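You operate a simulated robot arm through the tools that you are given. There is no shell and no other tool. Be economical: measure what you need, move in short steps, check, and stop when the job is done.

The job below is to be done with a simulated two-armed robot. You get a single attempt, and the scene is never put back.

TASK
On the top of the packing table, fold the blue cloth in half, so that its two short edges meet.

Only the result counts: the job must be done as asked and must still hold three seconds after the hand-in. Knocking over, shifting, dropping, spilling or breaking anything else fails it. Flat cloth is picked up by pressing the open fingertips on it (5 to 10 N) and closing them slowly along it; thin cloth reads only 2 to 8 mm in the jaws.

THE ROBOT
Two 7-joint arms with two-finger grippers on one trunk, on a base that drives. Base frame: it is fixed to the floor where the robot stands at the start and does not move with it; the origin is under the middle of the robot, x ahead of it, y to its left, z up; the surface under the hand at the start is at about z = 0.8. Readings come in m, rad, newtons and seconds.
The left shoulder is at the start at [0.09, 0.161, 0.951], the right one opposite. With the tool pointing down near the work surface each hand reaches from about 0.3 to 0.78 m from the robot's upright axis, wherever it stands, measured 20 degrees to its own side. Places, roughly: top of the packing table [0.6, 0.1, 0.8]. Payload 2.45 kg a hand.
Tool frame (each hand has its own): the origin (TCP) lies between the finger pads and is the grasp point; the fingertips stand 0.026 m ahead of it; z points along the fingers, y is the line along which they close. The gripper opens to 0.096 m. The gripper's body begins 0.069 m behind the TCP.
Orientation is that of the tool frame in the base frame, as a unit quaternion [x, y, z, w]. With the fingers straight down and closing along the base's y, the tool's x points along the base's -x, its y along +y and its z along -z.

THE INTERFACE
- The arms move only by the tool jog_arm. It takes "left_moves", "right_moves" or both (then of equal length, played together; a hand with none holds still); each is a list of rows, each a list of 7 numbers: the turn, a rotation vector about the tool's x, y, z in units of 5 degrees (1.0 is 5 degrees), then the shift along the tool's x, y, z in units of 25 mm (1.0 is 25 mm), then the finger opening in m, from 0 to 0.096. In form: [[ax, ay, az, x, y, z, hand], ...]. A call has 1 to 8 rows; each row shifts and turns the commanded pose from where the row before left it, along the tool's axes as they then stand. A call with a number of a shift or a turn outside -1 to 1 is refused whole. A row lasts 0.2 s, in which the tool goes at most 0.05 m and 0.15 rad; a call with a longer step from one row to the next is refused whole, and so is a gripper value outside its range. A pose out of reach is approached as far as the arm can. The call stops where the force on the tool passes 40 N (or 10 N more than at its start, if that is more) or the arm is blocked; 0.2 s more then pass. The fingers move at their own pace and stop on an object; they squeeze with about 26 N. The grip force told is the motor's: it shows also when the fingers shut on nothing. Time passes only in rows, and 0.2 s behind the last, so rows that do not move let the fingers close. It gives the time, the measured TCP pose, the force on the tool (base axes), the opening and the grip force at its end, in the units of the frame above (readings bear some noise), with the torque about the TCP (base axes, N m) and any sound that the robot's microphone picked up, and new pictures: "pictures" is both (left out), scene, wrist or none (wrist: the cameras of the hands that moved).
- Cameras (640 x 400 px; columns grow to the right, rows downward): "scene" is now at [0.2413, -0.0229, 1.394]; the picture's right is [-0.35, -0.93, 0.00], its down [-0.86, 0.33, -0.39] and it looks along [0.37, -0.14, -0.92] (base axes); focal length 283 px, centre (320, 200). "left" rides on the left gripper at [0.082, -0.003, -0.098] in its tool frame; the picture's right is [0.04, 1.00, 0.00], its down [-0.73, 0.03, -0.68] and it looks along [-0.68, 0.03, 0.73] (tool axes); focal length 256 px, centre (320, 200). "right" rides on the right gripper at [0.082, 0.003, -0.098] in its tool frame; the picture's right is [-0.04, 1.00, 0.00], its down [-0.73, -0.03, -0.68] and it looks along [-0.68, -0.03, 0.73] (tool axes); focal length 256 px, centre (320, 200). There is no depth. A picture from a camera that has moved, and an enlarged one, comes with that camera's place and axes in the base frame and with its lens.
- slide_trunk(by): slides the trunk up (or, below 0, down) by that many m; the arms and the scene camera ride with it, the base frame stays. It gives what a move gives, with no picture.
- steer(legs): drives the robot by 1 to 6 legs, each [ahead, left, turn to the left] in m, m and rad, along the robot's own axes; the way and the turn of a leg run together, so that a leg with both is an arc; at most 1.5 m and 3.142 rad a leg. The arms and the cameras ride along, it lands a little off, and it stops where it bumps. It gives what a move gives, and a new picture of the scene camera.
- turn_head(pan, tilt): turns the head with the scene camera to pan (to the left, within 2.094 rad either way) and tilt (down, from -0.506 to 1.204), counted from straight ahead of the robot. It gives what a move gives, and a new picture of the scene camera.
- enlarge(camera, box): a new picture of the part [left, top, right, bottom] of that camera's present view, enlarged. The clock stands still meanwhile.
- finish_job(): hands the job in; it is judged then, once.

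Go step by step. Nothing tells you exact positions but the pictures and the camera data: compare them with the known pose of the tool, close in by small moves and look again before you grip or let go. The budget is 120 turns and 260 pictures, counting those below and the enlarged ones. Unless the task says otherwise, let go and move clear before handing in, and close with one line.

The tools are called after "Call:" as a command line: name --argument value ..., lists and objects as JSON in quotes. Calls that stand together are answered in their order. jog_arm: Moves the arms, as the interface text tells. Its arguments: {"type":"object","properties":{"left_moves":{"type":"array"},"right_moves":{"type":"array"},"pictures":{"type":"string","enum":["both","scene","wrist","none"]}},"required":[]} The other tools are called the same way: slide_trunk (by) slides the trunk up or down; steer (legs) drives the base; turn_head (pan, tilt) turns the head that bears the scene camera; enlarge (camera, box) takes an enlarged picture of a part of a camera's view; finish_job () hands the job in.

At the start:

```text
time_s: 0.0
left_position: [0.5028, 0.1154, 0.9333]
left_tcp_rot: [0.0, 1.0, 0.001, 0.0]
left_wrist_force: [0.0, 1.2, -0.1]
left_ft_torque: [-0.01, -0.01, 0.02]
left_gripper_width: 0.096
left_grip_force: 0.1
right_position: [0.3944, -0.2221, 0.9801]
right_tcp_rot: [0.0, 1.0, 0.0, 0.0]
right_wrist_force: [0.2, 0.5, 0.8]
right_ft_torque: [0.02, -0.01, -0.01]
right_gripper_width: 0.096
right_grip_force: 0.0
trunk travel left (down, up): [-0.125, 0.442]
robot x, y, heading: [-0.0026, 0.001, 0.004]
head pan, tilt: [-0.363, 1.164]
```

scene: 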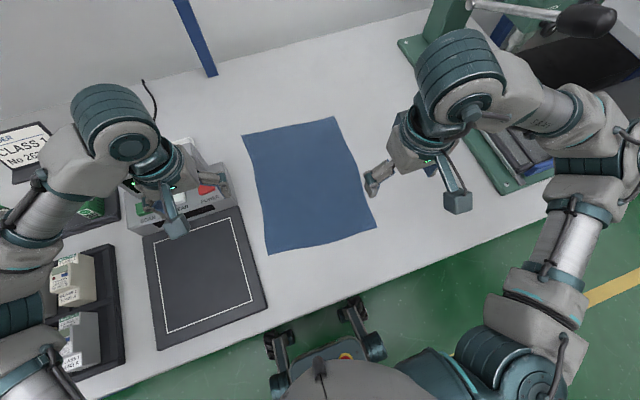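
right: 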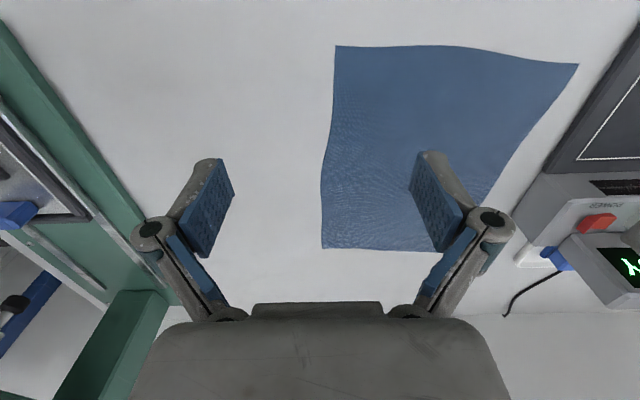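
left: 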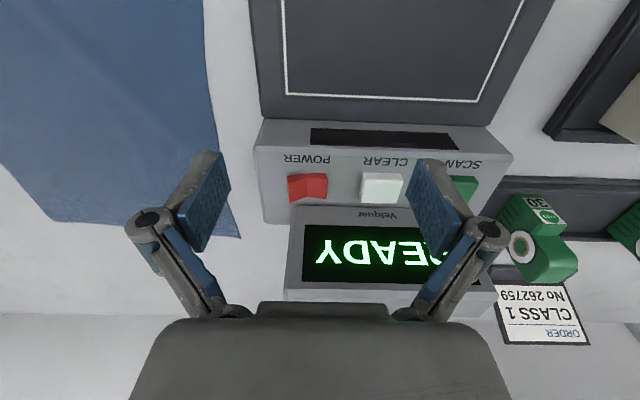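

I place the cloth's corners at roughly NL (0.400, 0.034), NR (0.372, -0.206), FR (0.688, -0.232) and FL (0.719, 0.005), so the short edges are the near and far ones. I'll bring both hands above the two near corners, with the fingers closing along the near edge.

Call:
jog_arm --left_moves '[[0, 0, 0, 0.738, -0.9, -0.1, 0.03], [0, 0, 0, 0.738, -0.9, 0, 0.03], [0, 0, 0, 0.738, -0.9, 0, 0.03], [0, 0, 0, 0.738, -0.9, 0, 0.03], [0, 0, 0, 0.738, -0.9, 0, 0.03], [0, 0, 0.65, 0, 0, 0, 0.03], [0, 0, 0.65, 0, 0, 0, 0.03]]' --right_moves '[[0, 0, 0, 0.04, 0.36, 0.4, 0.03], [0, 0, 0, 0.04, 0.36, 0.4, 0.03], [0, 0, 0, 0.04, 0.36, 0.4, 0.03], [0, 0, 0, 0.04, 0.36, 0.4, 0.03], [0, 0, 0, 0.04, 0.36, 0.4, 0.03], [0, 0, 0.65, 0, 0, 0, 0.03], [0, 0, 0.65, 0, 0, 0, 0.03]]'

```text
time_s: 1.6
left_position: [0.4057, 0.0032, 0.9378]
left_tcp_rot: [0.058, 0.998, 0.001, 0.001]
left_wrist_force: [0.5, -0.2, -0.7]
left_ft_torque: [0.01, 0.02, -0.03]
left_gripper_width: 0.0299
left_grip_force: 0.1
right_position: [0.3846, -0.1776, 0.9311]
right_tcp_rot: [0.057, 0.998, 0.0, 0.002]
right_wrist_force: [-0.1, 0.5, 0.0]
right_ft_torque: [0.0, -0.01, 0.01]
right_gripper_width: 0.03
right_grip_force: 0.1
trunk travel left (down, up): [-0.125, 0.442]
robot x, y, heading: [0.0025, -0.0013, -0.004]
head pan, tilt: [-0.363, 1.164]
camera scene: at [0.2413, -0.0236, 1.394], right [-0.35, -0.93, 0.0], down [-0.86, 0.33, -0.39], along [0.37, -0.14, -0.92], focal length 283 px, centre (320, 200)
camera right: at [0.3036, -0.1657, 1.0287], right [0.15, 0.99, 0.0], down [0.72, -0.11, 0.68], along [0.67, -0.1, -0.73], focal length 256 px, centre (320, 200)
camera left: at [0.3238, 0.008, 1.036], right [0.07, 1.0, 0.0], down [0.73, -0.06, 0.68], along [0.68, -0.05, -0.73], focal length 256 px, centre (320, 200)
```

scene: 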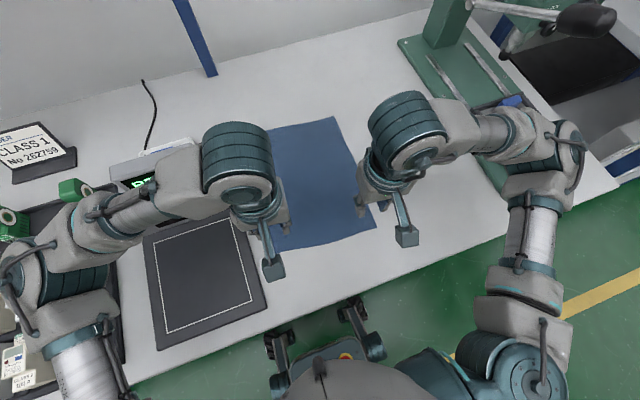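
right: 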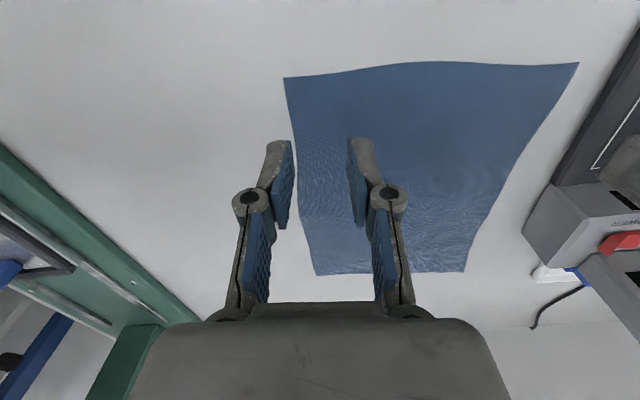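
left: 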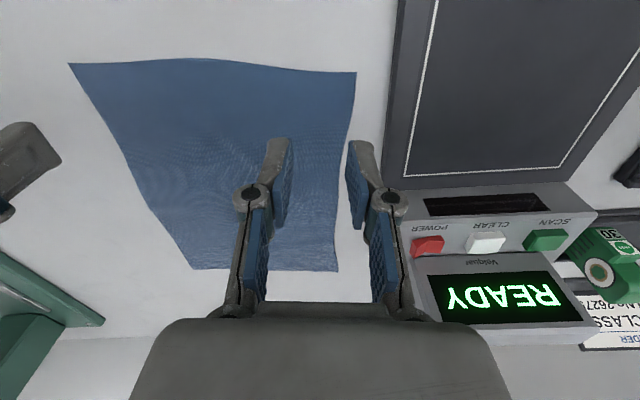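

The corners agree with the first estimate. Next I'll descend to just above the cloth, with a 4 mm correction inward.

Call:
jog_arm --left_moves '[[0, 0, 0, -0.16, 0, 0.75, 0.03], [0, 0, 0, 0, 0, 0.95, 0.03], [0, 0, 0, 0, 0, 0.95, 0.03], [0, 0, 0, 0, 0, 0.85, 0.03], [0, 0, 0, 0, 0, 0.3, 0.03], [0, 0, 0, 0, 0, 0, 0.03]]' --right_moves '[[0, 0, 0, -0.16, 0, 0.5, 0.03], [0, 0, 0, 0, 0, 0.95, 0.03], [0, 0, 0, 0, 0, 0.95, 0.03], [0, 0, 0, 0, 0, 0.8, 0.03], [0, 0, 0, 0, 0, 0.3, 0.03], [0, 0, 0, 0, 0, 0, 0.03]]' --pictures "wrist"

```text
time_s: 3.0
left_position: [0.4103, 0.0017, 0.842]
left_tcp_rot: [0.056, 0.998, 0.001, 0.003]
left_wrist_force: [-0.6, -0.7, -0.2]
left_ft_torque: [0.01, 0.02, 0.0]
left_gripper_width: 0.0299
left_grip_force: 0.1
right_position: [0.3904, -0.1785, 0.8432]
right_tcp_rot: [0.057, 0.998, 0.0, 0.002]
right_wrist_force: [0.0, -1.4, 0.5]
right_ft_torque: [0.0, -0.01, 0.02]
right_gripper_width: 0.0302
right_grip_force: 0.1
trunk travel left (down, up): [-0.125, 0.442]
robot x, y, heading: [-0.0002, -0.0024, 0.001]
head pan, tilt: [-0.363, 1.164]
camera right: at [0.3083, -0.1668, 0.9412], right [0.15, 0.99, 0.0], down [0.72, -0.11, 0.68], along [0.67, -0.1, -0.73], focal length 256 px, centre (320, 200)
camera left: at [0.3289, 0.0075, 0.9403], right [0.07, 1.0, 0.0], down [0.73, -0.05, 0.68], along [0.68, -0.05, -0.73], focal length 256 px, centre (320, 200)
```

right: 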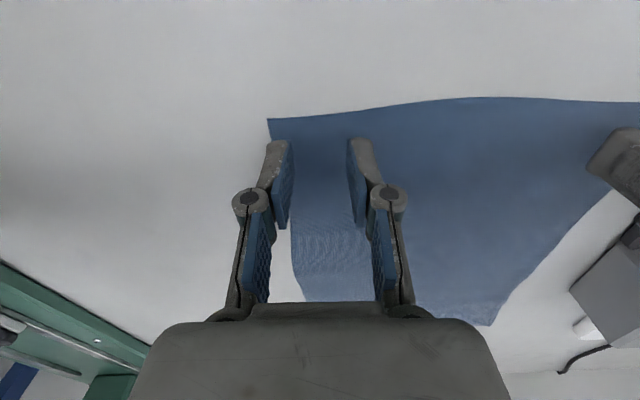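
left: 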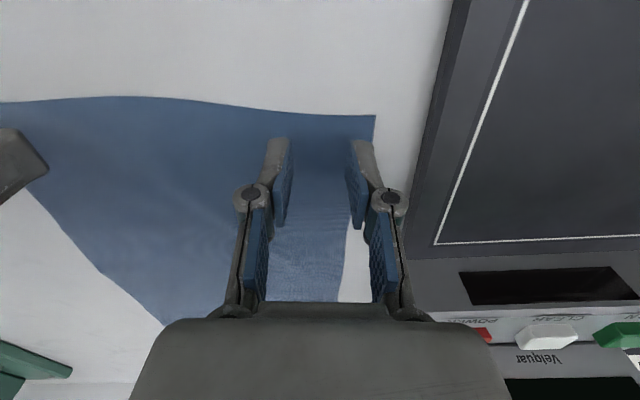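

Both hands are placed well, with the outer fingers just inside the side edges. I'll lower gently until the fingertips press on the cloth.

Call:
jog_arm --left_moves '[[0, 0, 0, 0, 0, 0.3, 0.03], [0, 0, 0, 0, 0, 0.24, 0.03], [0, 0, 0, 0, 0, 0.06, 0.03], [0, 0, 0, 0, 0, 0.04, 0.03], [0, 0, 0, 0, 0, 0, 0.03]]' --right_moves '[[0, 0, 0, 0, 0, 0.3, 0.03], [0, 0, 0, 0, 0, 0.28, 0.03], [0, 0, 0, 0, 0, 0.06, 0.03], [0, 0, 0, 0, 0, 0.04, 0.03], [0, 0, 0, 0, 0, 0, 0.03]]' --pictures "none"

```text
time_s: 4.2
left_position: [0.4101, 0.0017, 0.8273]
left_tcp_rot: [0.057, 0.998, 0.001, 0.003]
left_wrist_force: [1.1, -0.2, 6.3]
left_ft_torque: [0.01, -0.01, 0.0]
left_gripper_width: 0.03
left_grip_force: 0.3
right_position: [0.3888, -0.1779, 0.8275]
right_tcp_rot: [0.057, 0.998, 0.001, 0.003]
right_wrist_force: [0.2, -0.2, 4.1]
right_ft_torque: [-0.05, 0.0, 0.0]
right_gripper_width: 0.03
right_grip_force: 0.1
trunk travel left (down, up): [-0.125, 0.442]
robot x, y, heading: [-0.0006, 0.0013, 0.008]
head pan, tilt: [-0.363, 1.164]
```

Contact is at about 6 N on the left and 4 N on the right. I'll press slightly more on the right and close both slowly.

Call:
jog_arm --left_moves '[[0, 0, 0, 0, 0, 0.01, 0.03], [0, 0, 0, 0, 0, 0, 0.026], [0, 0, 0, 0, 0, 0, 0.022], [0, 0, 0, 0, 0, 0, 0.018], [0, 0, 0, 0, 0, 0, 0.014], [0, 0, 0, 0, 0, 0, 0.01], [0, 0, 0, 0, 0, 0, 0.005], [0, 0, 0, 0, 0, 0, 0.0]]' --right_moves '[[0, 0, 0, 0, 0, 0.04, 0.03], [0, 0, 0, 0, 0, 0, 0.026], [0, 0, 0, 0, 0, 0, 0.022], [0, 0, 0, 0, 0, 0, 0.018], [0, 0, 0, 0, 0, 0, 0.014], [0, 0, 0, 0, 0, 0, 0.01], [0, 0, 0, 0, 0, 0, 0.005], [0, 0, 0, 0, 0, 0, 0.0]]' --pictures "wrist"

```text
time_s: 6.0
left_position: [0.4108, 0.0032, 0.8268]
left_tcp_rot: [0.057, 0.998, 0.001, 0.002]
left_wrist_force: [-1.0, 0.4, 0.2]
left_ft_torque: [-0.02, 0.01, -0.01]
left_gripper_width: 0.0003
left_grip_force: 25.6
right_position: [0.3895, -0.1787, 0.8259]
right_tcp_rot: [0.056, 0.998, 0.0, 0.003]
right_wrist_force: [-1.4, -0.1, 32.6]
right_ft_torque: [-0.15, 0.09, 0.0]
right_gripper_width: 0.0008
right_grip_force: 24.2
trunk travel left (down, up): [-0.125, 0.442]
robot x, y, heading: [0.0017, -0.0013, 0.0]
head pan, tilt: [-0.363, 1.164]
camera right: at [0.3073, -0.1661, 0.9239], right [0.15, 0.99, 0.0], down [0.72, -0.11, 0.68], along [0.67, -0.1, -0.73], focal length 256 px, centre (320, 200)
camera left: at [0.3275, 0.0082, 0.9248], right [0.07, 1.0, 0.0], down [0.73, -0.05, 0.68], along [0.68, -0.05, -0.73], focal length 256 px, centre (320, 200)
```

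right: 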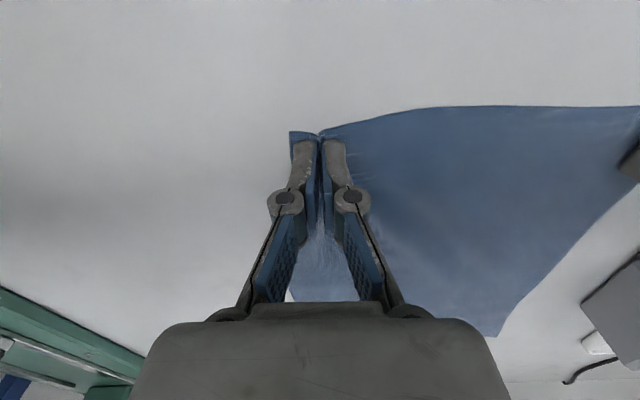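
left: 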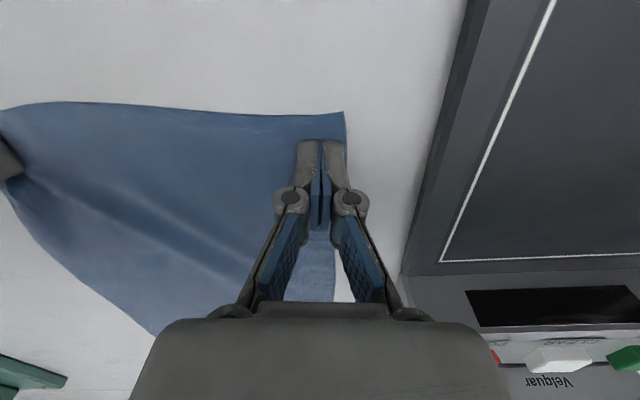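

The left fingers read 0.3 mm, so they're empty. The right shows a small ridge but reads only 0.8 mm. I'll lift a little to check.

Call:
jog_arm --left_moves '[[0, 0, 0, 0, 0, -0.4, 0.0], [0, 0, 0, 0, 0, -0.4, 0.0]]' --right_moves '[[0, 0, 0, 0, 0, -0.4, 0.0], [0, 0, 0, 0, 0, -0.4, 0.0]]' --pictures "wrist"

```text
time_s: 6.6
left_position: [0.4098, 0.0034, 0.8467]
left_tcp_rot: [0.057, 0.998, 0.0, 0.002]
left_wrist_force: [0.1, -0.5, 0.7]
left_ft_torque: [-0.02, 0.02, -0.02]
left_gripper_width: 0.0
left_grip_force: 25.8
right_position: [0.3889, -0.1784, 0.8459]
right_tcp_rot: [0.057, 0.998, 0.0, 0.003]
right_wrist_force: [-0.3, -0.8, 0.4]
right_ft_torque: [-0.02, 0.04, -0.07]
right_gripper_width: 0.0024
right_grip_force: 30.8
trunk travel left (down, up): [-0.125, 0.442]
robot x, y, heading: [0.0018, 0.0025, 0.001]
head pan, tilt: [-0.363, 1.164]
camera right: at [0.3075, -0.1666, 0.9434], right [0.15, 0.99, 0.0], down [0.72, -0.11, 0.68], along [0.67, -0.1, -0.73], focal length 256 px, centre (320, 200)
camera left: at [0.3276, 0.0078, 0.945], right [0.07, 1.0, 0.0], down [0.73, -0.06, 0.68], along [0.68, -0.05, -0.73], focal length 256 px, centre (320, 200)
```

right: 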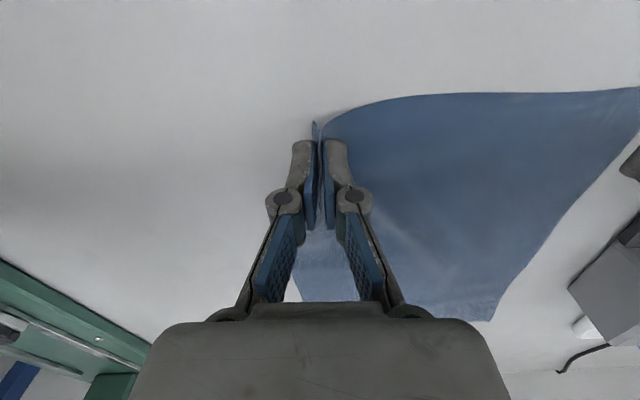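
left: 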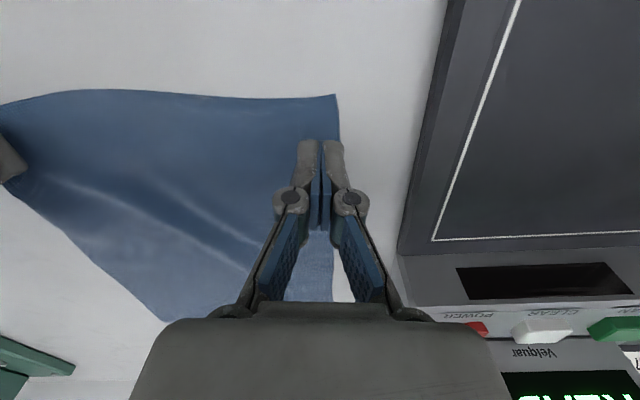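

The right hand holds the corner (2.4 mm). The left is empty and the near-left corner has shifted to about (0.383, 0.013). I'll lower the right slightly and reposition the left over the corner.

Call:
jog_arm --left_moves '[[0, 0, 0, 0.25, -0.4, 0, 0.034], [0, 0, 0, 0.23, -0.42, 0, 0.034], [0, 0, 0, 0, 0, 0, 0.034]]' --right_moves '[[0, 0, 0, 0, 0, 0.3, 0.0], [0, 0, 0, 0, 0, 0.3, 0.0], [0, 0, 0, 0, 0, 0, 0.0]]' --pictures "both"

```text
time_s: 7.4
left_position: [0.3955, -0.0169, 0.8469]
left_tcp_rot: [0.056, 0.998, 0.001, 0.001]
left_wrist_force: [0.3, 0.0, 0.0]
left_ft_torque: [-0.01, -0.02, -0.01]
left_gripper_width: 0.0341
left_grip_force: 0.1
right_position: [0.3892, -0.1782, 0.8295]
right_tcp_rot: [0.057, 0.998, 0.0, 0.002]
right_wrist_force: [-0.3, 0.7, -1.8]
right_ft_torque: [0.09, -0.06, 0.05]
right_gripper_width: 0.0007
right_grip_force: 22.2
trunk travel left (down, up): [-0.125, 0.442]
robot x, y, heading: [-0.0025, -0.0018, 0.002]
head pan, tilt: [-0.363, 1.164]
camera scene: at [0.2409, -0.0236, 1.3941], right [-0.35, -0.93, 0.0], down [-0.86, 0.33, -0.39], along [0.37, -0.14, -0.92], focal length 283 px, centre (320, 200)
camera right: at [0.3079, -0.1665, 0.9281], right [0.15, 0.99, 0.0], down [0.72, -0.11, 0.68], along [0.67, -0.1, -0.73], focal length 256 px, centre (320, 200)
camera left: at [0.3136, -0.0113, 0.9446], right [0.07, 1.0, 0.0], down [0.73, -0.05, 0.68], along [0.68, -0.05, -0.73], focal length 256 px, centre (320, 200)
```

scene: 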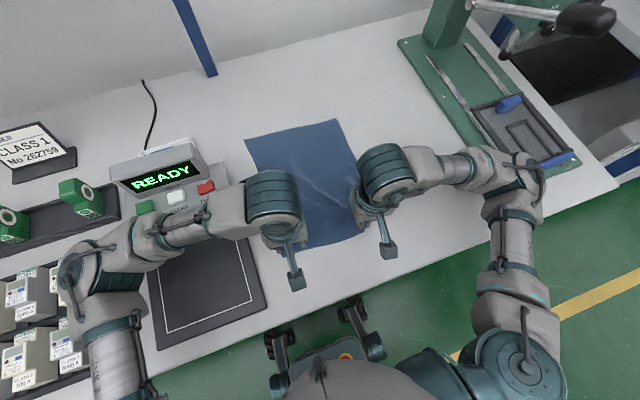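
right: 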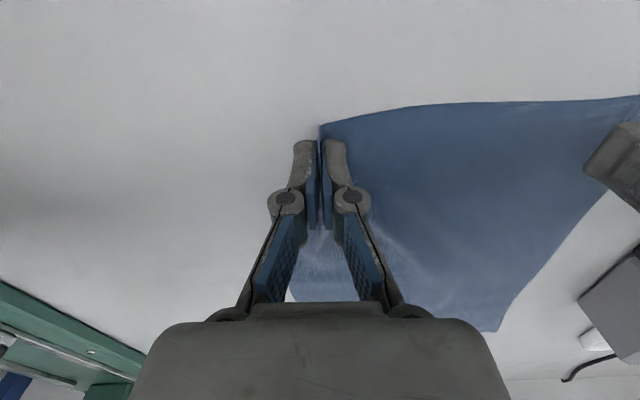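
left: 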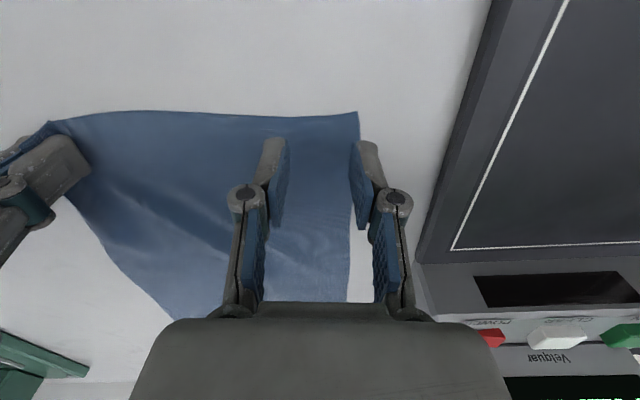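

The left outer finger would overhang the side edge, so I'll shift it 12 mm inward. Then I'll press with more force, close partway and check.

Call:
jog_arm --left_moves '[[0, 0, 0, 0, -0.48, 0.3, 0.034], [0, 0, 0, 0, 0, 0.35, 0.034], [0, 0, 0, 0, 0, 0.1, 0.034], [0, 0, 0, 0, 0, 0.1, 0.034], [0, 0, 0, 0, 0, 0.03, 0.034], [0, 0, 0, 0, 0, 0, 0.034]]' --pictures "wrist"

```text
time_s: 8.8
left_position: [0.3929, -0.0292, 0.826]
left_tcp_rot: [0.056, 0.998, 0.0, 0.004]
left_wrist_force: [2.1, -2.0, 22.8]
left_ft_torque: [-0.18, 0.1, 0.06]
left_gripper_width: 0.0364
left_grip_force: 0.9
right_position: [0.3884, -0.177, 0.8306]
right_tcp_rot: [0.056, 0.998, 0.001, 0.003]
right_wrist_force: [0.1, 0.9, 0.0]
right_ft_torque: [-0.09, 0.01, 0.01]
right_gripper_width: 0.0043
right_grip_force: 28.2
trunk travel left (down, up): [-0.125, 0.442]
robot x, y, heading: [0.0, -0.001, 0.0]
head pan, tilt: [-0.363, 1.164]
camera left: at [0.3114, -0.023, 0.9239], right [0.07, 1.0, 0.0], down [0.73, -0.05, 0.68], along [0.68, -0.05, -0.73], focal length 256 px, centre (320, 200)
```

left: 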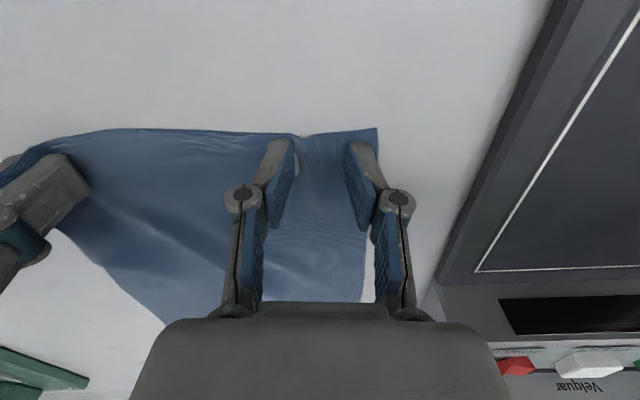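

The right still holds (about 4 mm). The left presses at 23 N, so I'll ease it a little and close slowly.

Call:
jog_arm --left_moves '[[0, 0, 0, 0, 0, -0.03, 0.034], [0, 0, 0, 0, 0, 0, 0.03], [0, 0, 0, 0, 0, 0, 0.026], [0, 0, 0, 0, 0, 0, 0.022], [0, 0, 0, 0, 0, 0, 0.018]]' --pictures "wrist"

```text
time_s: 10.0
left_position: [0.3935, -0.028, 0.827]
left_tcp_rot: [0.057, 0.998, 0.0, 0.004]
left_wrist_force: [1.2, -3.8, 33.4]
left_ft_torque: [-0.46, 0.17, 0.01]
left_gripper_width: 0.0182
left_grip_force: 0.1
right_position: [0.3882, -0.1778, 0.8313]
right_tcp_rot: [0.057, 0.998, 0.001, 0.003]
right_wrist_force: [-0.2, 6.0, 1.1]
right_ft_torque: [0.12, 0.0, 0.0]
right_gripper_width: 0.0029
right_grip_force: 30.1
trunk travel left (down, up): [-0.125, 0.442]
robot x, y, heading: [0.0004, 0.0004, 0.002]
head pan, tilt: [-0.363, 1.164]
camera left: at [0.3118, -0.0225, 0.9246], right [0.07, 1.0, 0.0], down [0.73, -0.05, 0.68], along [0.68, -0.05, -0.73], focal length 256 px, centre (320, 200)
```

left: 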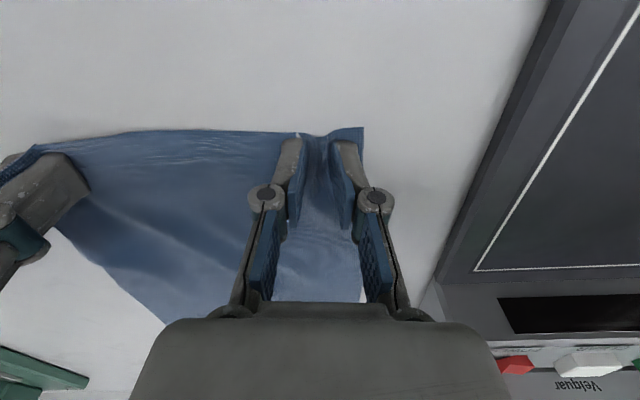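

A good ridge is forming between the left fingers. I'll ease off about 0.5 mm and finish closing.

Call:
jog_arm --left_moves '[[0, 0, 0, 0, 0, -0.02, 0.014], [0, 0, 0, 0, 0, 0, 0.01], [0, 0, 0, 0, 0, 0, 0.006], [0, 0, 0, 0, 0, 0, 0.0], [0, 0, 0, 0, 0, 0, 0.0]]' --pictures "wrist"

```text
time_s: 11.2
left_position: [0.3931, -0.0298, 0.8276]
left_tcp_rot: [0.057, 0.998, 0.0, 0.003]
left_wrist_force: [-0.3, -15.3, 29.3]
left_ft_torque: [-0.44, 0.06, 0.05]
left_gripper_width: 0.0048
left_grip_force: 26.5
right_position: [0.3875, -0.1776, 0.8315]
right_tcp_rot: [0.057, 0.998, 0.001, 0.002]
right_wrist_force: [-0.5, 12.2, -0.2]
right_ft_torque: [0.27, 0.03, 0.03]
right_gripper_width: 0.0027
right_grip_force: 25.5
trunk travel left (down, up): [-0.125, 0.442]
robot x, y, heading: [0.0014, -0.0012, 0.003]
head pan, tilt: [-0.363, 1.164]
camera left: at [0.3116, -0.0236, 0.9246], right [0.07, 1.0, 0.0], down [0.73, -0.05, 0.68], along [0.68, -0.05, -0.73], focal length 256 px, centre (320, 200)
```

left: 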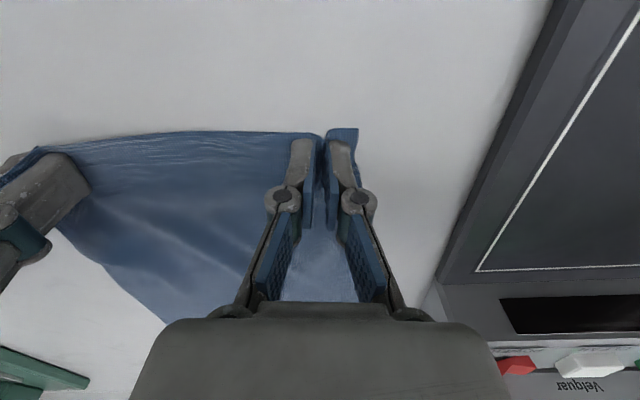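

Both hands now grip the cloth (4.8 and 2.7 mm) and it's taut between them. I'll relax that by a few mm and lift both 4 cm.

Call:
jog_arm --left_moves '[[0, 0, 0, 0, -0.2, -0.3, 0.0], [0, 0, 0, 0, -0.1, -0.4, 0.0], [0, 0, 0, 0, 0, -0.45, 0.0], [0, 0, 0, 0, 0, -0.45, 0.0]]' --right_moves '[[0, 0, 0, 0, 0, -0.3, 0.0], [0, 0, 0, 0, 0, -0.4, 0.0], [0, 0, 0, 0, 0, -0.45, 0.0], [0, 0, 0, 0, 0, -0.45, 0.0]]' --pictures "both"

```text
time_s: 12.2
left_position: [0.3941, -0.0367, 0.8663]
left_tcp_rot: [0.057, 0.998, 0.001, 0.002]
left_wrist_force: [0.7, -0.6, 0.2]
left_ft_torque: [0.07, -0.06, 0.01]
left_gripper_width: 0.0041
left_grip_force: 26.1
right_position: [0.3889, -0.1801, 0.8724]
right_tcp_rot: [0.057, 0.998, -0.001, 0.003]
right_wrist_force: [1.2, 1.0, -0.4]
right_ft_torque: [-0.08, 0.0, -0.03]
right_gripper_width: 0.0048
right_grip_force: 28.6
trunk travel left (down, up): [-0.125, 0.442]
robot x, y, heading: [-0.0006, -0.0011, 0.005]
head pan, tilt: [-0.363, 1.164]
camera scene: at [0.2407, -0.024, 1.3942], right [-0.36, -0.93, 0.0], down [-0.86, 0.33, -0.39], along [0.37, -0.14, -0.92], focal length 283 px, centre (320, 200)
camera right: at [0.3077, -0.1668, 0.9687], right [0.15, 0.99, 0.0], down [0.72, -0.11, 0.68], along [0.67, -0.1, -0.73], focal length 256 px, centre (320, 200)
camera left: at [0.3114, -0.0309, 0.9636], right [0.07, 1.0, 0.0], down [0.73, -0.05, 0.68], along [0.68, -0.05, -0.73], focal length 256 px, centre (320, 200)
```

scene: 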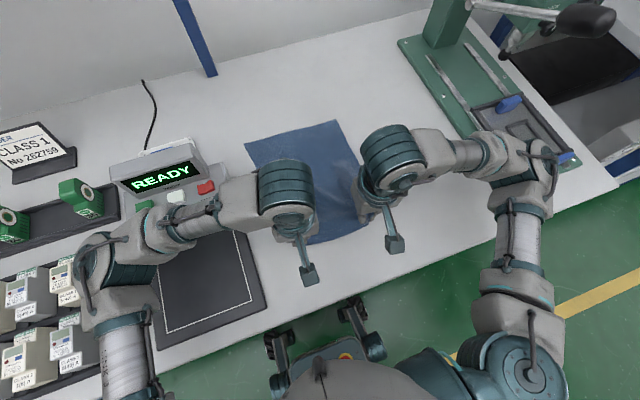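
right: 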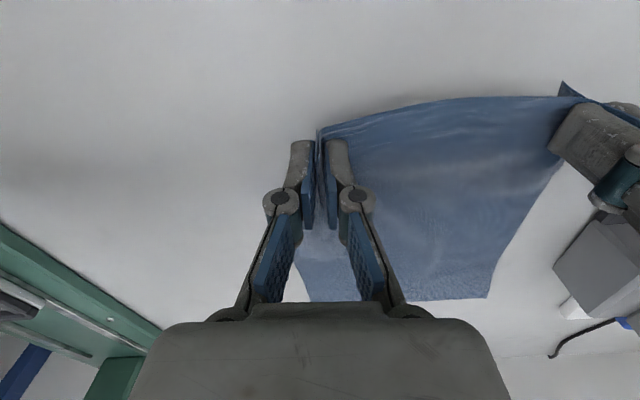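
left: 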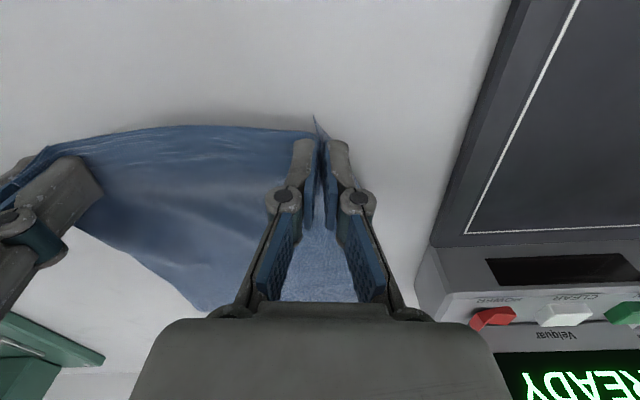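

Both corners are held. The far edge is now at about FL (0.692, 0.004), FR (0.671, -0.235). I'll swing both hands up and forward in an arc about the middle line, first half now.

Call:
jog_arm --left_moves '[[0, 0, 0, -0.8, 0.075, -0.95, 0], [0, 0, 0, -0.8, 0.075, -0.8, 0], [0, 0, 0, -0.8, 0.075, -0.65, 0], [0, 0, 0, -0.8, 0.075, -0.5, 0], [0, 0, 0, -0.8, 0.075, -0.4, 0], [0, 0, 0, -0.8, 0.075, -0.3, 0], [0, 0, 0, -0.8, 0.075, -0.2, 0]]' --right_moves '[[0, 0, 0, -0.8, 0.075, -0.71, 0], [0, 0, 0, -0.8, 0.075, -0.8, 0], [0, 0, 0, -0.8, 0.075, -0.65, 0], [0, 0, 0, -0.8, 0.075, -0.5, 0], [0, 0, 0, -0.8, 0.075, -0.4, 0], [0, 0, 0, -0.8, 0.075, -0.3, 0], [0, 0, 0, -0.8, 0.075, -0.2, 0]]' --pictures "both"

```text
time_s: 13.8
left_position: [0.5342, -0.0383, 0.9596]
left_tcp_rot: [0.056, 0.998, 0.0, 0.001]
left_wrist_force: [0.5, -0.9, 0.5]
left_ft_torque: [0.0, 0.01, 0.02]
left_gripper_width: 0.0
left_grip_force: 26.1
right_position: [0.5323, -0.1832, 0.9597]
right_tcp_rot: [0.056, 0.998, 0.0, 0.002]
right_wrist_force: [0.0, 0.6, 0.7]
right_ft_torque: [0.0, 0.01, -0.02]
right_gripper_width: 0.0046
right_grip_force: 24.5
trunk travel left (down, up): [-0.125, 0.442]
robot x, y, heading: [-0.0027, -0.002, 0.002]
head pan, tilt: [-0.363, 1.164]
camera scene: at [0.2428, -0.0239, 1.3937], right [-0.36, -0.93, 0.0], down [-0.86, 0.33, -0.39], along [0.36, -0.14, -0.92], focal length 283 px, centre (320, 200)
camera right: at [0.4496, -0.17, 1.0577], right [0.15, 0.99, 0.0], down [0.72, -0.11, 0.68], along [0.67, -0.1, -0.73], focal length 256 px, centre (320, 200)
camera left: at [0.4528, -0.033, 1.058], right [0.07, 1.0, 0.0], down [0.73, -0.05, 0.68], along [0.68, -0.05, -0.73], focal length 256 px, centre (320, 200)
```

scene: 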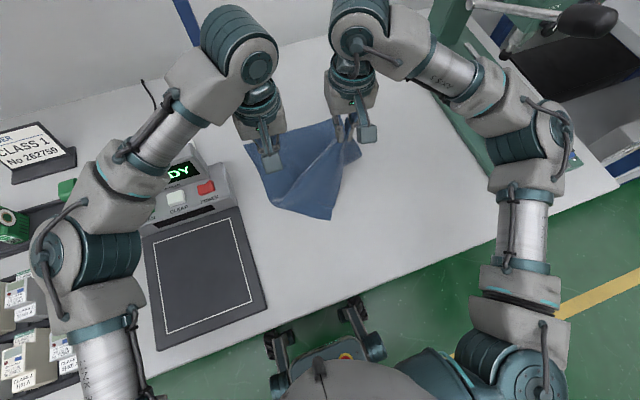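
right: 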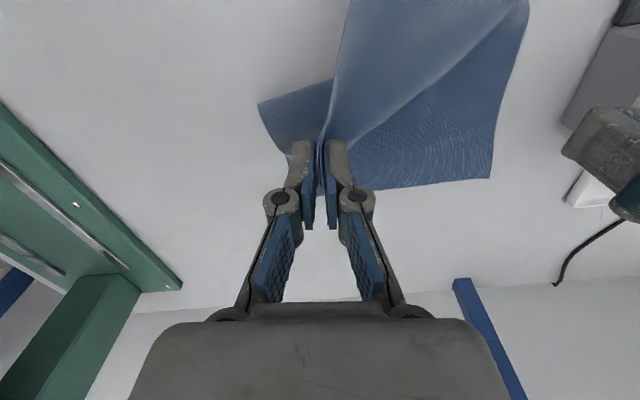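
left: 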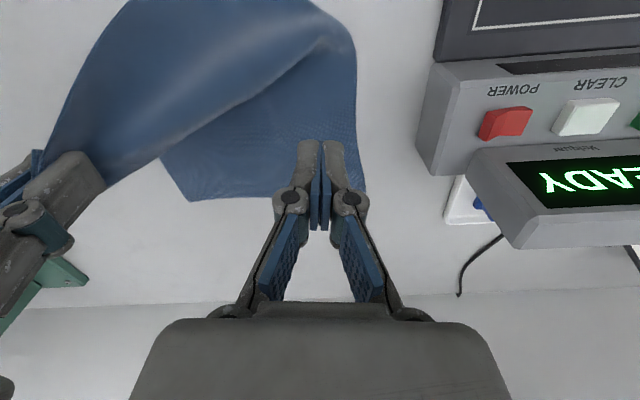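

The left grip slipped out during the swing, but the right still holds its corner. I'll look closely at how the cloth lies before going on.

Call:
enlarge --camera "scene" --box '[220, 100, 400, 240]'

```text
2.86 times, centred on (310, 170) of scene
camera zoom: at [0.2428, -0.0239, 1.3937], right [-0.36, -0.93, 0.0], down [-0.86, 0.33, -0.39], along [0.36, -0.14, -0.92], focal length 808 px, centre (349, 286)
```

zoom: 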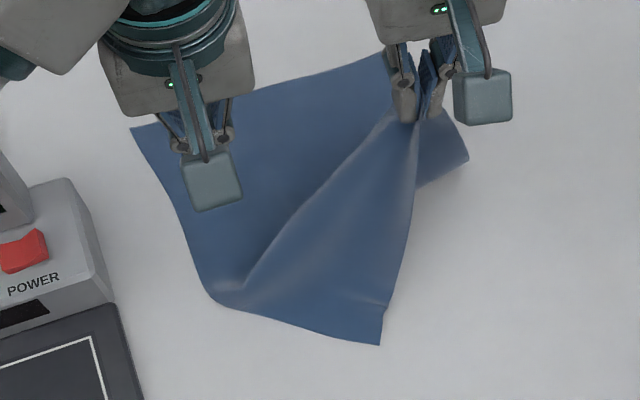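

The near-left corner now lies at about (0.424, -0.126), turned over. I'll carry the right corner on toward the far-right corner and hold it low, while the left hand backs off.

Call:
jog_arm --right_moves '[[0, 0, 0, -0.83, -0.02, 0.2, 0], [0, 0, 0, -0.83, -0.02, 0.4, 0], [0, 0, 0, -0.83, -0.02, 0.6, 0], [0, 0, 0, -0.83, -0.02, 0.75, 0], [0, 0, 0, -0.83, -0.02, 0.8, 0], [0, 0, 0, -0.83, -0.02, 0.85, 0]]' --left_moves '[[0, 0, 0, 0.8, 0, -0.4, 0.034], [0, 0, 0, 0.8, 0.2, -0.4, 0.034], [0, 0, 0, 0.8, 0.4, -0.4, 0.034], [0, 0, 0, 0.8, 0.4, -0.2, 0.034], [0, 0, 0, 0.6, 0.4, 0, 0.034], [0, 0, 0, 0.6, 0.4, 0, 0.034]]'

```text
time_s: 15.2
left_position: [0.4303, 0.0181, 0.9959]
left_tcp_rot: [0.057, 0.998, 0.0, 0.001]
left_wrist_force: [0.5, 0.7, -0.2]
left_ft_torque: [-0.01, 0.01, -0.01]
left_gripper_width: 0.0341
left_grip_force: 0.2
right_position: [0.6547, -0.1977, 0.8715]
right_tcp_rot: [0.057, 0.998, 0.0, 0.001]
right_wrist_force: [0.2, 0.7, 0.5]
right_ft_torque: [-0.03, 0.03, -0.01]
right_gripper_width: 0.001
right_grip_force: 22.2
trunk travel left (down, up): [-0.125, 0.442]
robot x, y, heading: [0.001, -0.002, 0.002]
head pan, tilt: [-0.363, 1.164]
camera scene: at [0.2427, -0.0224, 1.3938], right [-0.36, -0.93, 0.0], down [-0.86, 0.33, -0.39], along [0.36, -0.14, -0.92], focal length 283 px, centre (320, 200)
camera right: at [0.5729, -0.1852, 0.9691], right [0.15, 0.99, 0.0], down [0.72, -0.11, 0.68], along [0.67, -0.1, -0.73], focal length 256 px, centre (320, 200)
camera left: at [0.3478, 0.0248, 1.0933], right [0.07, 1.0, 0.0], down [0.73, -0.05, 0.68], along [0.68, -0.05, -0.73], focal length 256 px, centre (320, 200)
```

scene: 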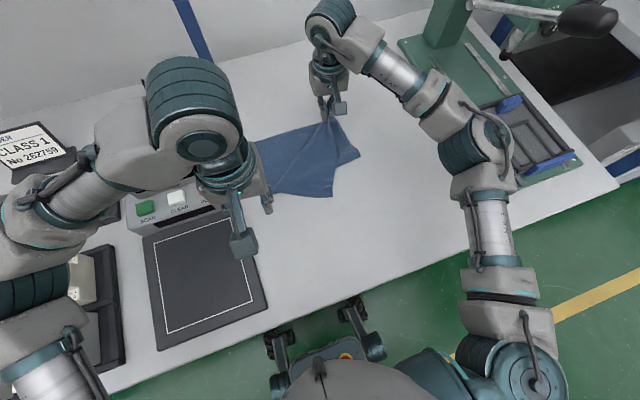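
right: 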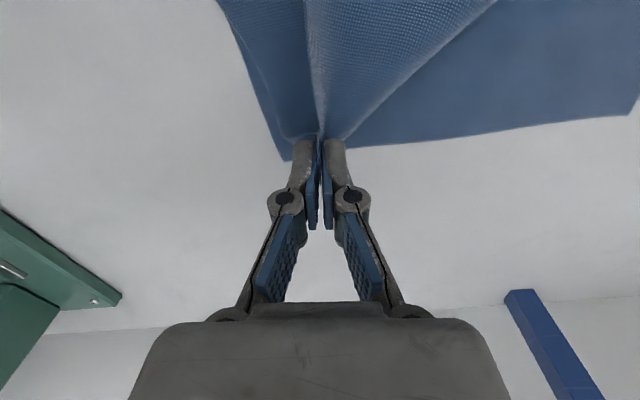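
left: 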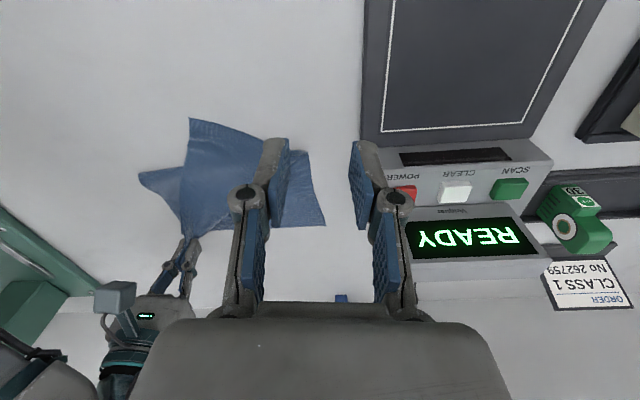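

The right corner now hovers over the far-right corner (FR about 0.680, -0.227). NL lies at about (0.473, -0.141) with its underside up. I'll lower the right while still holding, and bring the left above NL with its yaw turned toward the corner's diagonal.

Call:
jog_arm --right_moves '[[0, 0, 0, -0.1, -0.1, 0.3, 0], [0, 0, 0, -0.1, -0.1, 0.3, 0], [0, 0, 0, -0.1, -0.1, 0.3, 0], [0, 0, 0, -0.04, -0.1, 0.3, 0], [0, 0, 0, 0, -0.12, 0.2, 0], [0, 0, 0, 0, 0, 0, 0]]' --left_moves '[[0, 0, 0, -0.593, -0.907, 0, 0.034], [0, 0, 0, -0.593, -0.907, 0, 0.034], [0, 0, 0, -0.593, -0.907, 0, 0.034], [0, 0, 0, -0.593, -0.907, 0, 0.034], [0, 0, 0, -0.593, -0.907, 0, 0.034], [0, 0, 0, -0.593, -0.907, 0, 0.034]]'

Call:
jog_arm --left_moves '[[0, 0, -0.9, 0, 0, 0.2, 0.034], [0, 0, -0.9, 0, 0, 0.3, 0.034], [0, 0, -0.9, 0, 0, 0.4, 0.034], [0, 0, -0.9, 0, 0, 0.4, 0.034], [0, 0, -0.9, 0, 0, 0.4, 0.034], [0, 0, -0.9, 0, 0, 0.4, 0.034], [0, 0, -0.9, 0, 0, 0.4, 0.034], [0, 0, 0, 0, 0, 0, 0.034]]'

```text
time_s: 16.6
left_position: [0.5021, -0.1293, 0.9962]
left_tcp_rot: [0.057, 0.998, 0.002, 0.001]
left_wrist_force: [0.0, -0.4, -0.8]
left_ft_torque: [-0.01, 0.0, 0.02]
left_gripper_width: 0.0338
left_grip_force: 0.2
right_position: [0.6611, -0.2131, 0.8349]
right_tcp_rot: [0.057, 0.998, 0.001, 0.001]
right_wrist_force: [-0.3, -0.8, -0.3]
right_ft_torque: [0.05, 0.0, 0.02]
right_gripper_width: 0.0045
right_grip_force: 26.2
trunk travel left (down, up): [-0.125, 0.442]
robot x, y, heading: [0.0024, 0.0019, 0.004]
head pan, tilt: [-0.363, 1.164]
camera scene: at [0.2426, -0.0263, 1.3938], right [-0.35, -0.93, 0.0], down [-0.86, 0.33, -0.39], along [0.36, -0.14, -0.92], focal length 283 px, centre (320, 200)
camera right: at [0.5792, -0.2008, 0.9332], right [0.15, 0.99, 0.0], down [0.72, -0.11, 0.68], along [0.67, -0.1, -0.73], focal length 256 px, centre (320, 200)
camera left: at [0.4205, -0.1239, 1.0935], right [0.07, 1.0, 0.0], down [0.73, -0.06, 0.68], along [0.68, -0.05, -0.73], focal length 256 px, centre (320, 200)
```

scene: 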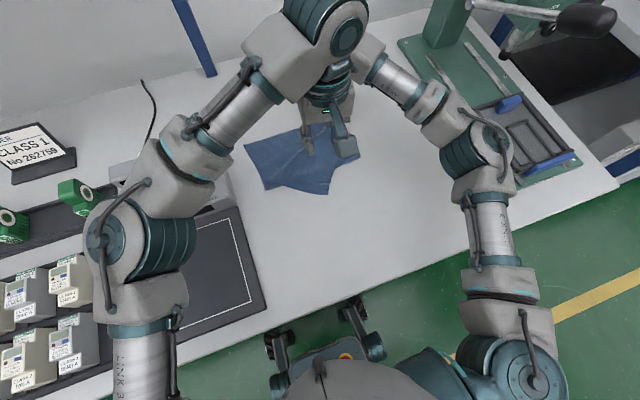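
right: 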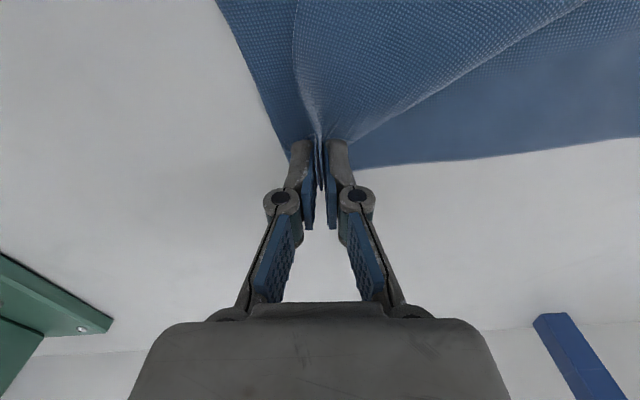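
left: 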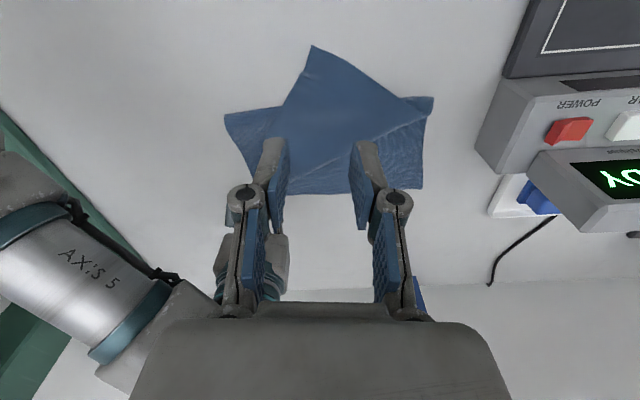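

```text
time_s: 18.4
left_position: [0.503, -0.1274, 0.9337]
left_tcp_rot: [-0.218, 0.976, 0.001, 0.002]
left_wrist_force: [0.6, -0.4, 0.2]
left_ft_torque: [0.01, 0.01, 0.03]
left_gripper_width: 0.0339
left_grip_force: 0.0
right_position: [0.6601, -0.2119, 0.8359]
right_tcp_rot: [0.056, 0.998, 0.0, 0.003]
right_wrist_force: [0.7, -0.9, 0.8]
right_ft_torque: [0.0, 0.01, 0.02]
right_gripper_width: 0.0033
right_grip_force: 33.1
trunk travel left (down, up): [-0.125, 0.442]
robot x, y, heading: [0.0005, 0.0002, 0.002]
head pan, tilt: [-0.363, 1.164]
camera scene: at [0.2423, -0.0248, 1.3939], right [-0.35, -0.93, 0.0], down [-0.86, 0.33, -0.39], along [0.36, -0.14, -0.92], focal length 283 px, centre (320, 200)
camera left: at [0.4292, -0.1659, 1.0313], right [-0.46, 0.89, 0.0], down [0.65, 0.34, 0.68], along [0.61, 0.31, -0.73], focal length 256 px, centre (320, 200)
```

scene: 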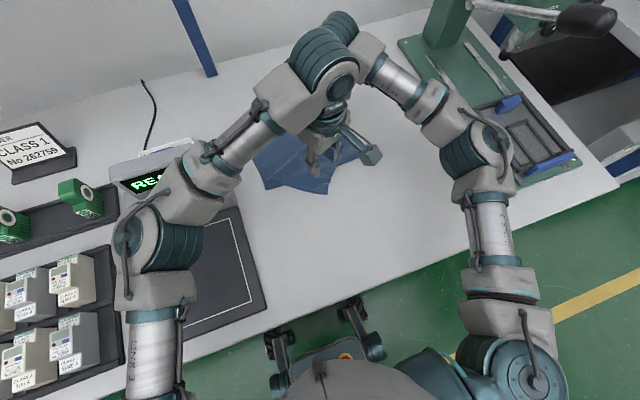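
left: 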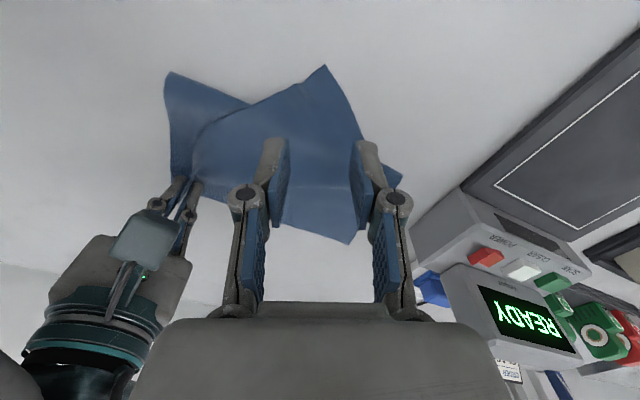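

NL is at about (0.484, -0.135), and its diagonal lines up with the left hand. I'll move 1 cm inward and descend to just above it.

Call:
jog_arm --left_moves '[[0, 0, 0, -0.385, -0.075, 0.7, 0.03], [0, 0, 0, 0, 0, 0.9, 0.03], [0, 0, 0, 0, 0, 0.9, 0.03], [0, 0, 0, 0, 0, 0.8, 0.03], [0, 0, 0, 0, 0, 0.3, 0.03], [0, 0, 0, 0, 0, 0, 0.03]]' --pictures "wrist"

```text
time_s: 19.8
left_position: [0.5128, -0.1253, 0.8433]
left_tcp_rot: [-0.216, 0.976, 0.001, 0.002]
left_wrist_force: [-0.3, -0.2, 0.1]
left_ft_torque: [0.03, -0.04, 0.0]
left_gripper_width: 0.0297
left_grip_force: 0.2
right_position: [0.6605, -0.2114, 0.8362]
right_tcp_rot: [0.057, 0.998, 0.0, 0.002]
right_wrist_force: [-0.8, 0.5, -0.4]
right_ft_torque: [0.01, 0.01, -0.03]
right_gripper_width: 0.0029
right_grip_force: 24.2
trunk travel left (down, up): [-0.125, 0.442]
robot x, y, heading: [-0.0024, -0.0004, -0.003]
head pan, tilt: [-0.363, 1.164]
camera left: at [0.4393, -0.1627, 0.941], right [-0.46, 0.89, 0.0], down [0.65, 0.34, 0.68], along [0.61, 0.31, -0.73], focal length 256 px, centre (320, 200)
```

left: 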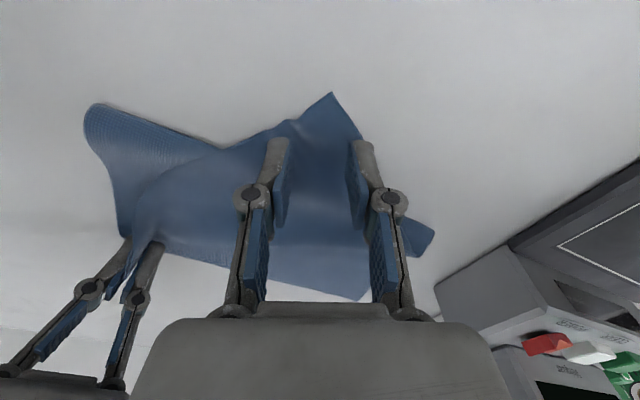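

The fingers would land a bit too close to the corner tip, so I'll go 10 mm further in and 4 mm to the interior side. Then I'll press down.

Call:
jog_arm --left_moves '[[0, 0, 0, -0.4, -0.16, 0, 0.026], [0, 0, 0, 0, 0, 0.3, 0.026], [0, 0, 0, 0, 0, 0.24, 0.026], [0, 0, 0, 0, 0, 0.06, 0.026], [0, 0, 0, 0, 0, 0.06, 0.026], [0, 0, 0, 0, 0, 0, 0.026]]' --pictures "wrist"

```text
time_s: 21.2
left_position: [0.524, -0.1244, 0.8288]
left_tcp_rot: [-0.216, 0.976, 0.0, 0.001]
left_wrist_force: [0.1, 0.2, 3.5]
left_ft_torque: [-0.02, -0.01, 0.0]
left_gripper_width: 0.0263
left_grip_force: 0.1
right_position: [0.6603, -0.2129, 0.8357]
right_tcp_rot: [0.057, 0.998, 0.001, 0.003]
right_wrist_force: [0.0, 0.8, 0.7]
right_ft_torque: [0.02, 0.0, 0.02]
right_gripper_width: 0.0036
right_grip_force: 23.5
trunk travel left (down, up): [-0.125, 0.442]
robot x, y, heading: [0.0015, -0.0008, 0.001]
head pan, tilt: [-0.363, 1.164]
camera left: at [0.45, -0.1621, 0.9253], right [-0.46, 0.89, 0.0], down [0.65, 0.34, 0.68], along [0.61, 0.31, -0.73], focal length 256 px, centre (320, 200)
```

left: 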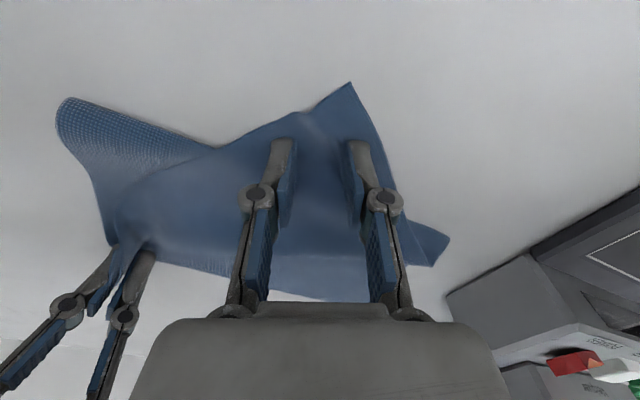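

Both fingers sit on the corner flap and contact is light. I'll press to about 8 N and close slowly.

Call:
jog_arm --left_moves '[[0, 0, 0, 0, 0, 0.06, 0.026], [0, 0, 0, 0, 0, 0.03, 0.026], [0, 0, 0, 0, 0, 0, 0.022], [0, 0, 0, 0, 0, 0, 0.018], [0, 0, 0, 0, 0, 0, 0.014]]' --pictures "wrist"

```text
time_s: 22.4
left_position: [0.5226, -0.1241, 0.8271]
left_tcp_rot: [-0.216, 0.976, -0.001, 0.004]
left_wrist_force: [1.2, 1.6, 29.2]
left_ft_torque: [0.02, 0.06, 0.01]
left_gripper_width: 0.0132
left_grip_force: 0.2
right_position: [0.6602, -0.2114, 0.8367]
right_tcp_rot: [0.057, 0.998, -0.001, 0.003]
right_wrist_force: [-0.4, -0.2, -0.4]
right_ft_torque: [-0.02, 0.0, 0.0]
right_gripper_width: 0.0051
right_grip_force: 26.9
trunk travel left (down, up): [-0.125, 0.442]
robot x, y, heading: [-0.0021, 0.0014, -0.005]
head pan, tilt: [-0.363, 1.164]
camera left: at [0.4488, -0.1619, 0.9248], right [-0.46, 0.89, 0.0], down [0.65, 0.34, 0.68], along [0.61, 0.31, -0.73], focal length 256 px, centre (320, 200)
```

left: 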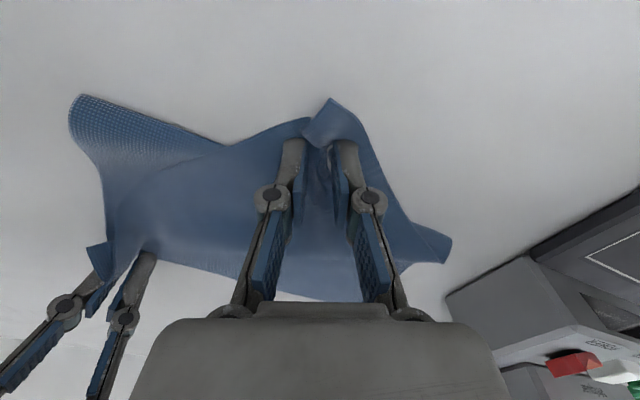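

A clear ridge is forming, so I'll finish closing and lift slightly to verify.

Call:
jog_arm --left_moves '[[0, 0, 0, 0, 0, -0.02, 0.01], [0, 0, 0, 0, 0, 0, 0.005], [0, 0, 0, 0, 0, 0, 0.0], [0, 0, 0, 0, 0, 0, 0.0], [0, 0, 0, 0, 0, -0.3, 0.0], [0, 0, 0, 0, 0, -0.4, 0.0]]' --pictures "wrist"

```text
time_s: 23.8
left_position: [0.5241, -0.1249, 0.8428]
left_tcp_rot: [-0.217, 0.976, 0.0, 0.001]
left_wrist_force: [0.0, -0.5, -0.2]
left_ft_torque: [0.01, 0.01, -0.03]
left_gripper_width: 0.0049
left_grip_force: 27.2
right_position: [0.6596, -0.2113, 0.8364]
right_tcp_rot: [0.057, 0.998, 0.001, 0.002]
right_wrist_force: [0.2, 0.0, 3.4]
right_ft_torque: [0.01, 0.0, 0.0]
right_gripper_width: 0.0033
right_grip_force: 25.3
trunk travel left (down, up): [-0.125, 0.442]
robot x, y, heading: [0.0044, -0.0039, 0.008]
head pan, tilt: [-0.363, 1.164]
camera left: at [0.4503, -0.1623, 0.9402], right [-0.46, 0.89, 0.0], down [0.65, 0.34, 0.68], along [0.61, 0.31, -0.73], focal length 256 px, centre (320, 200)
```

left: 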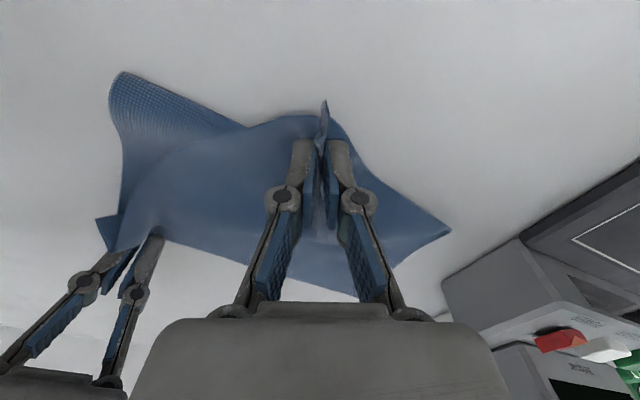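

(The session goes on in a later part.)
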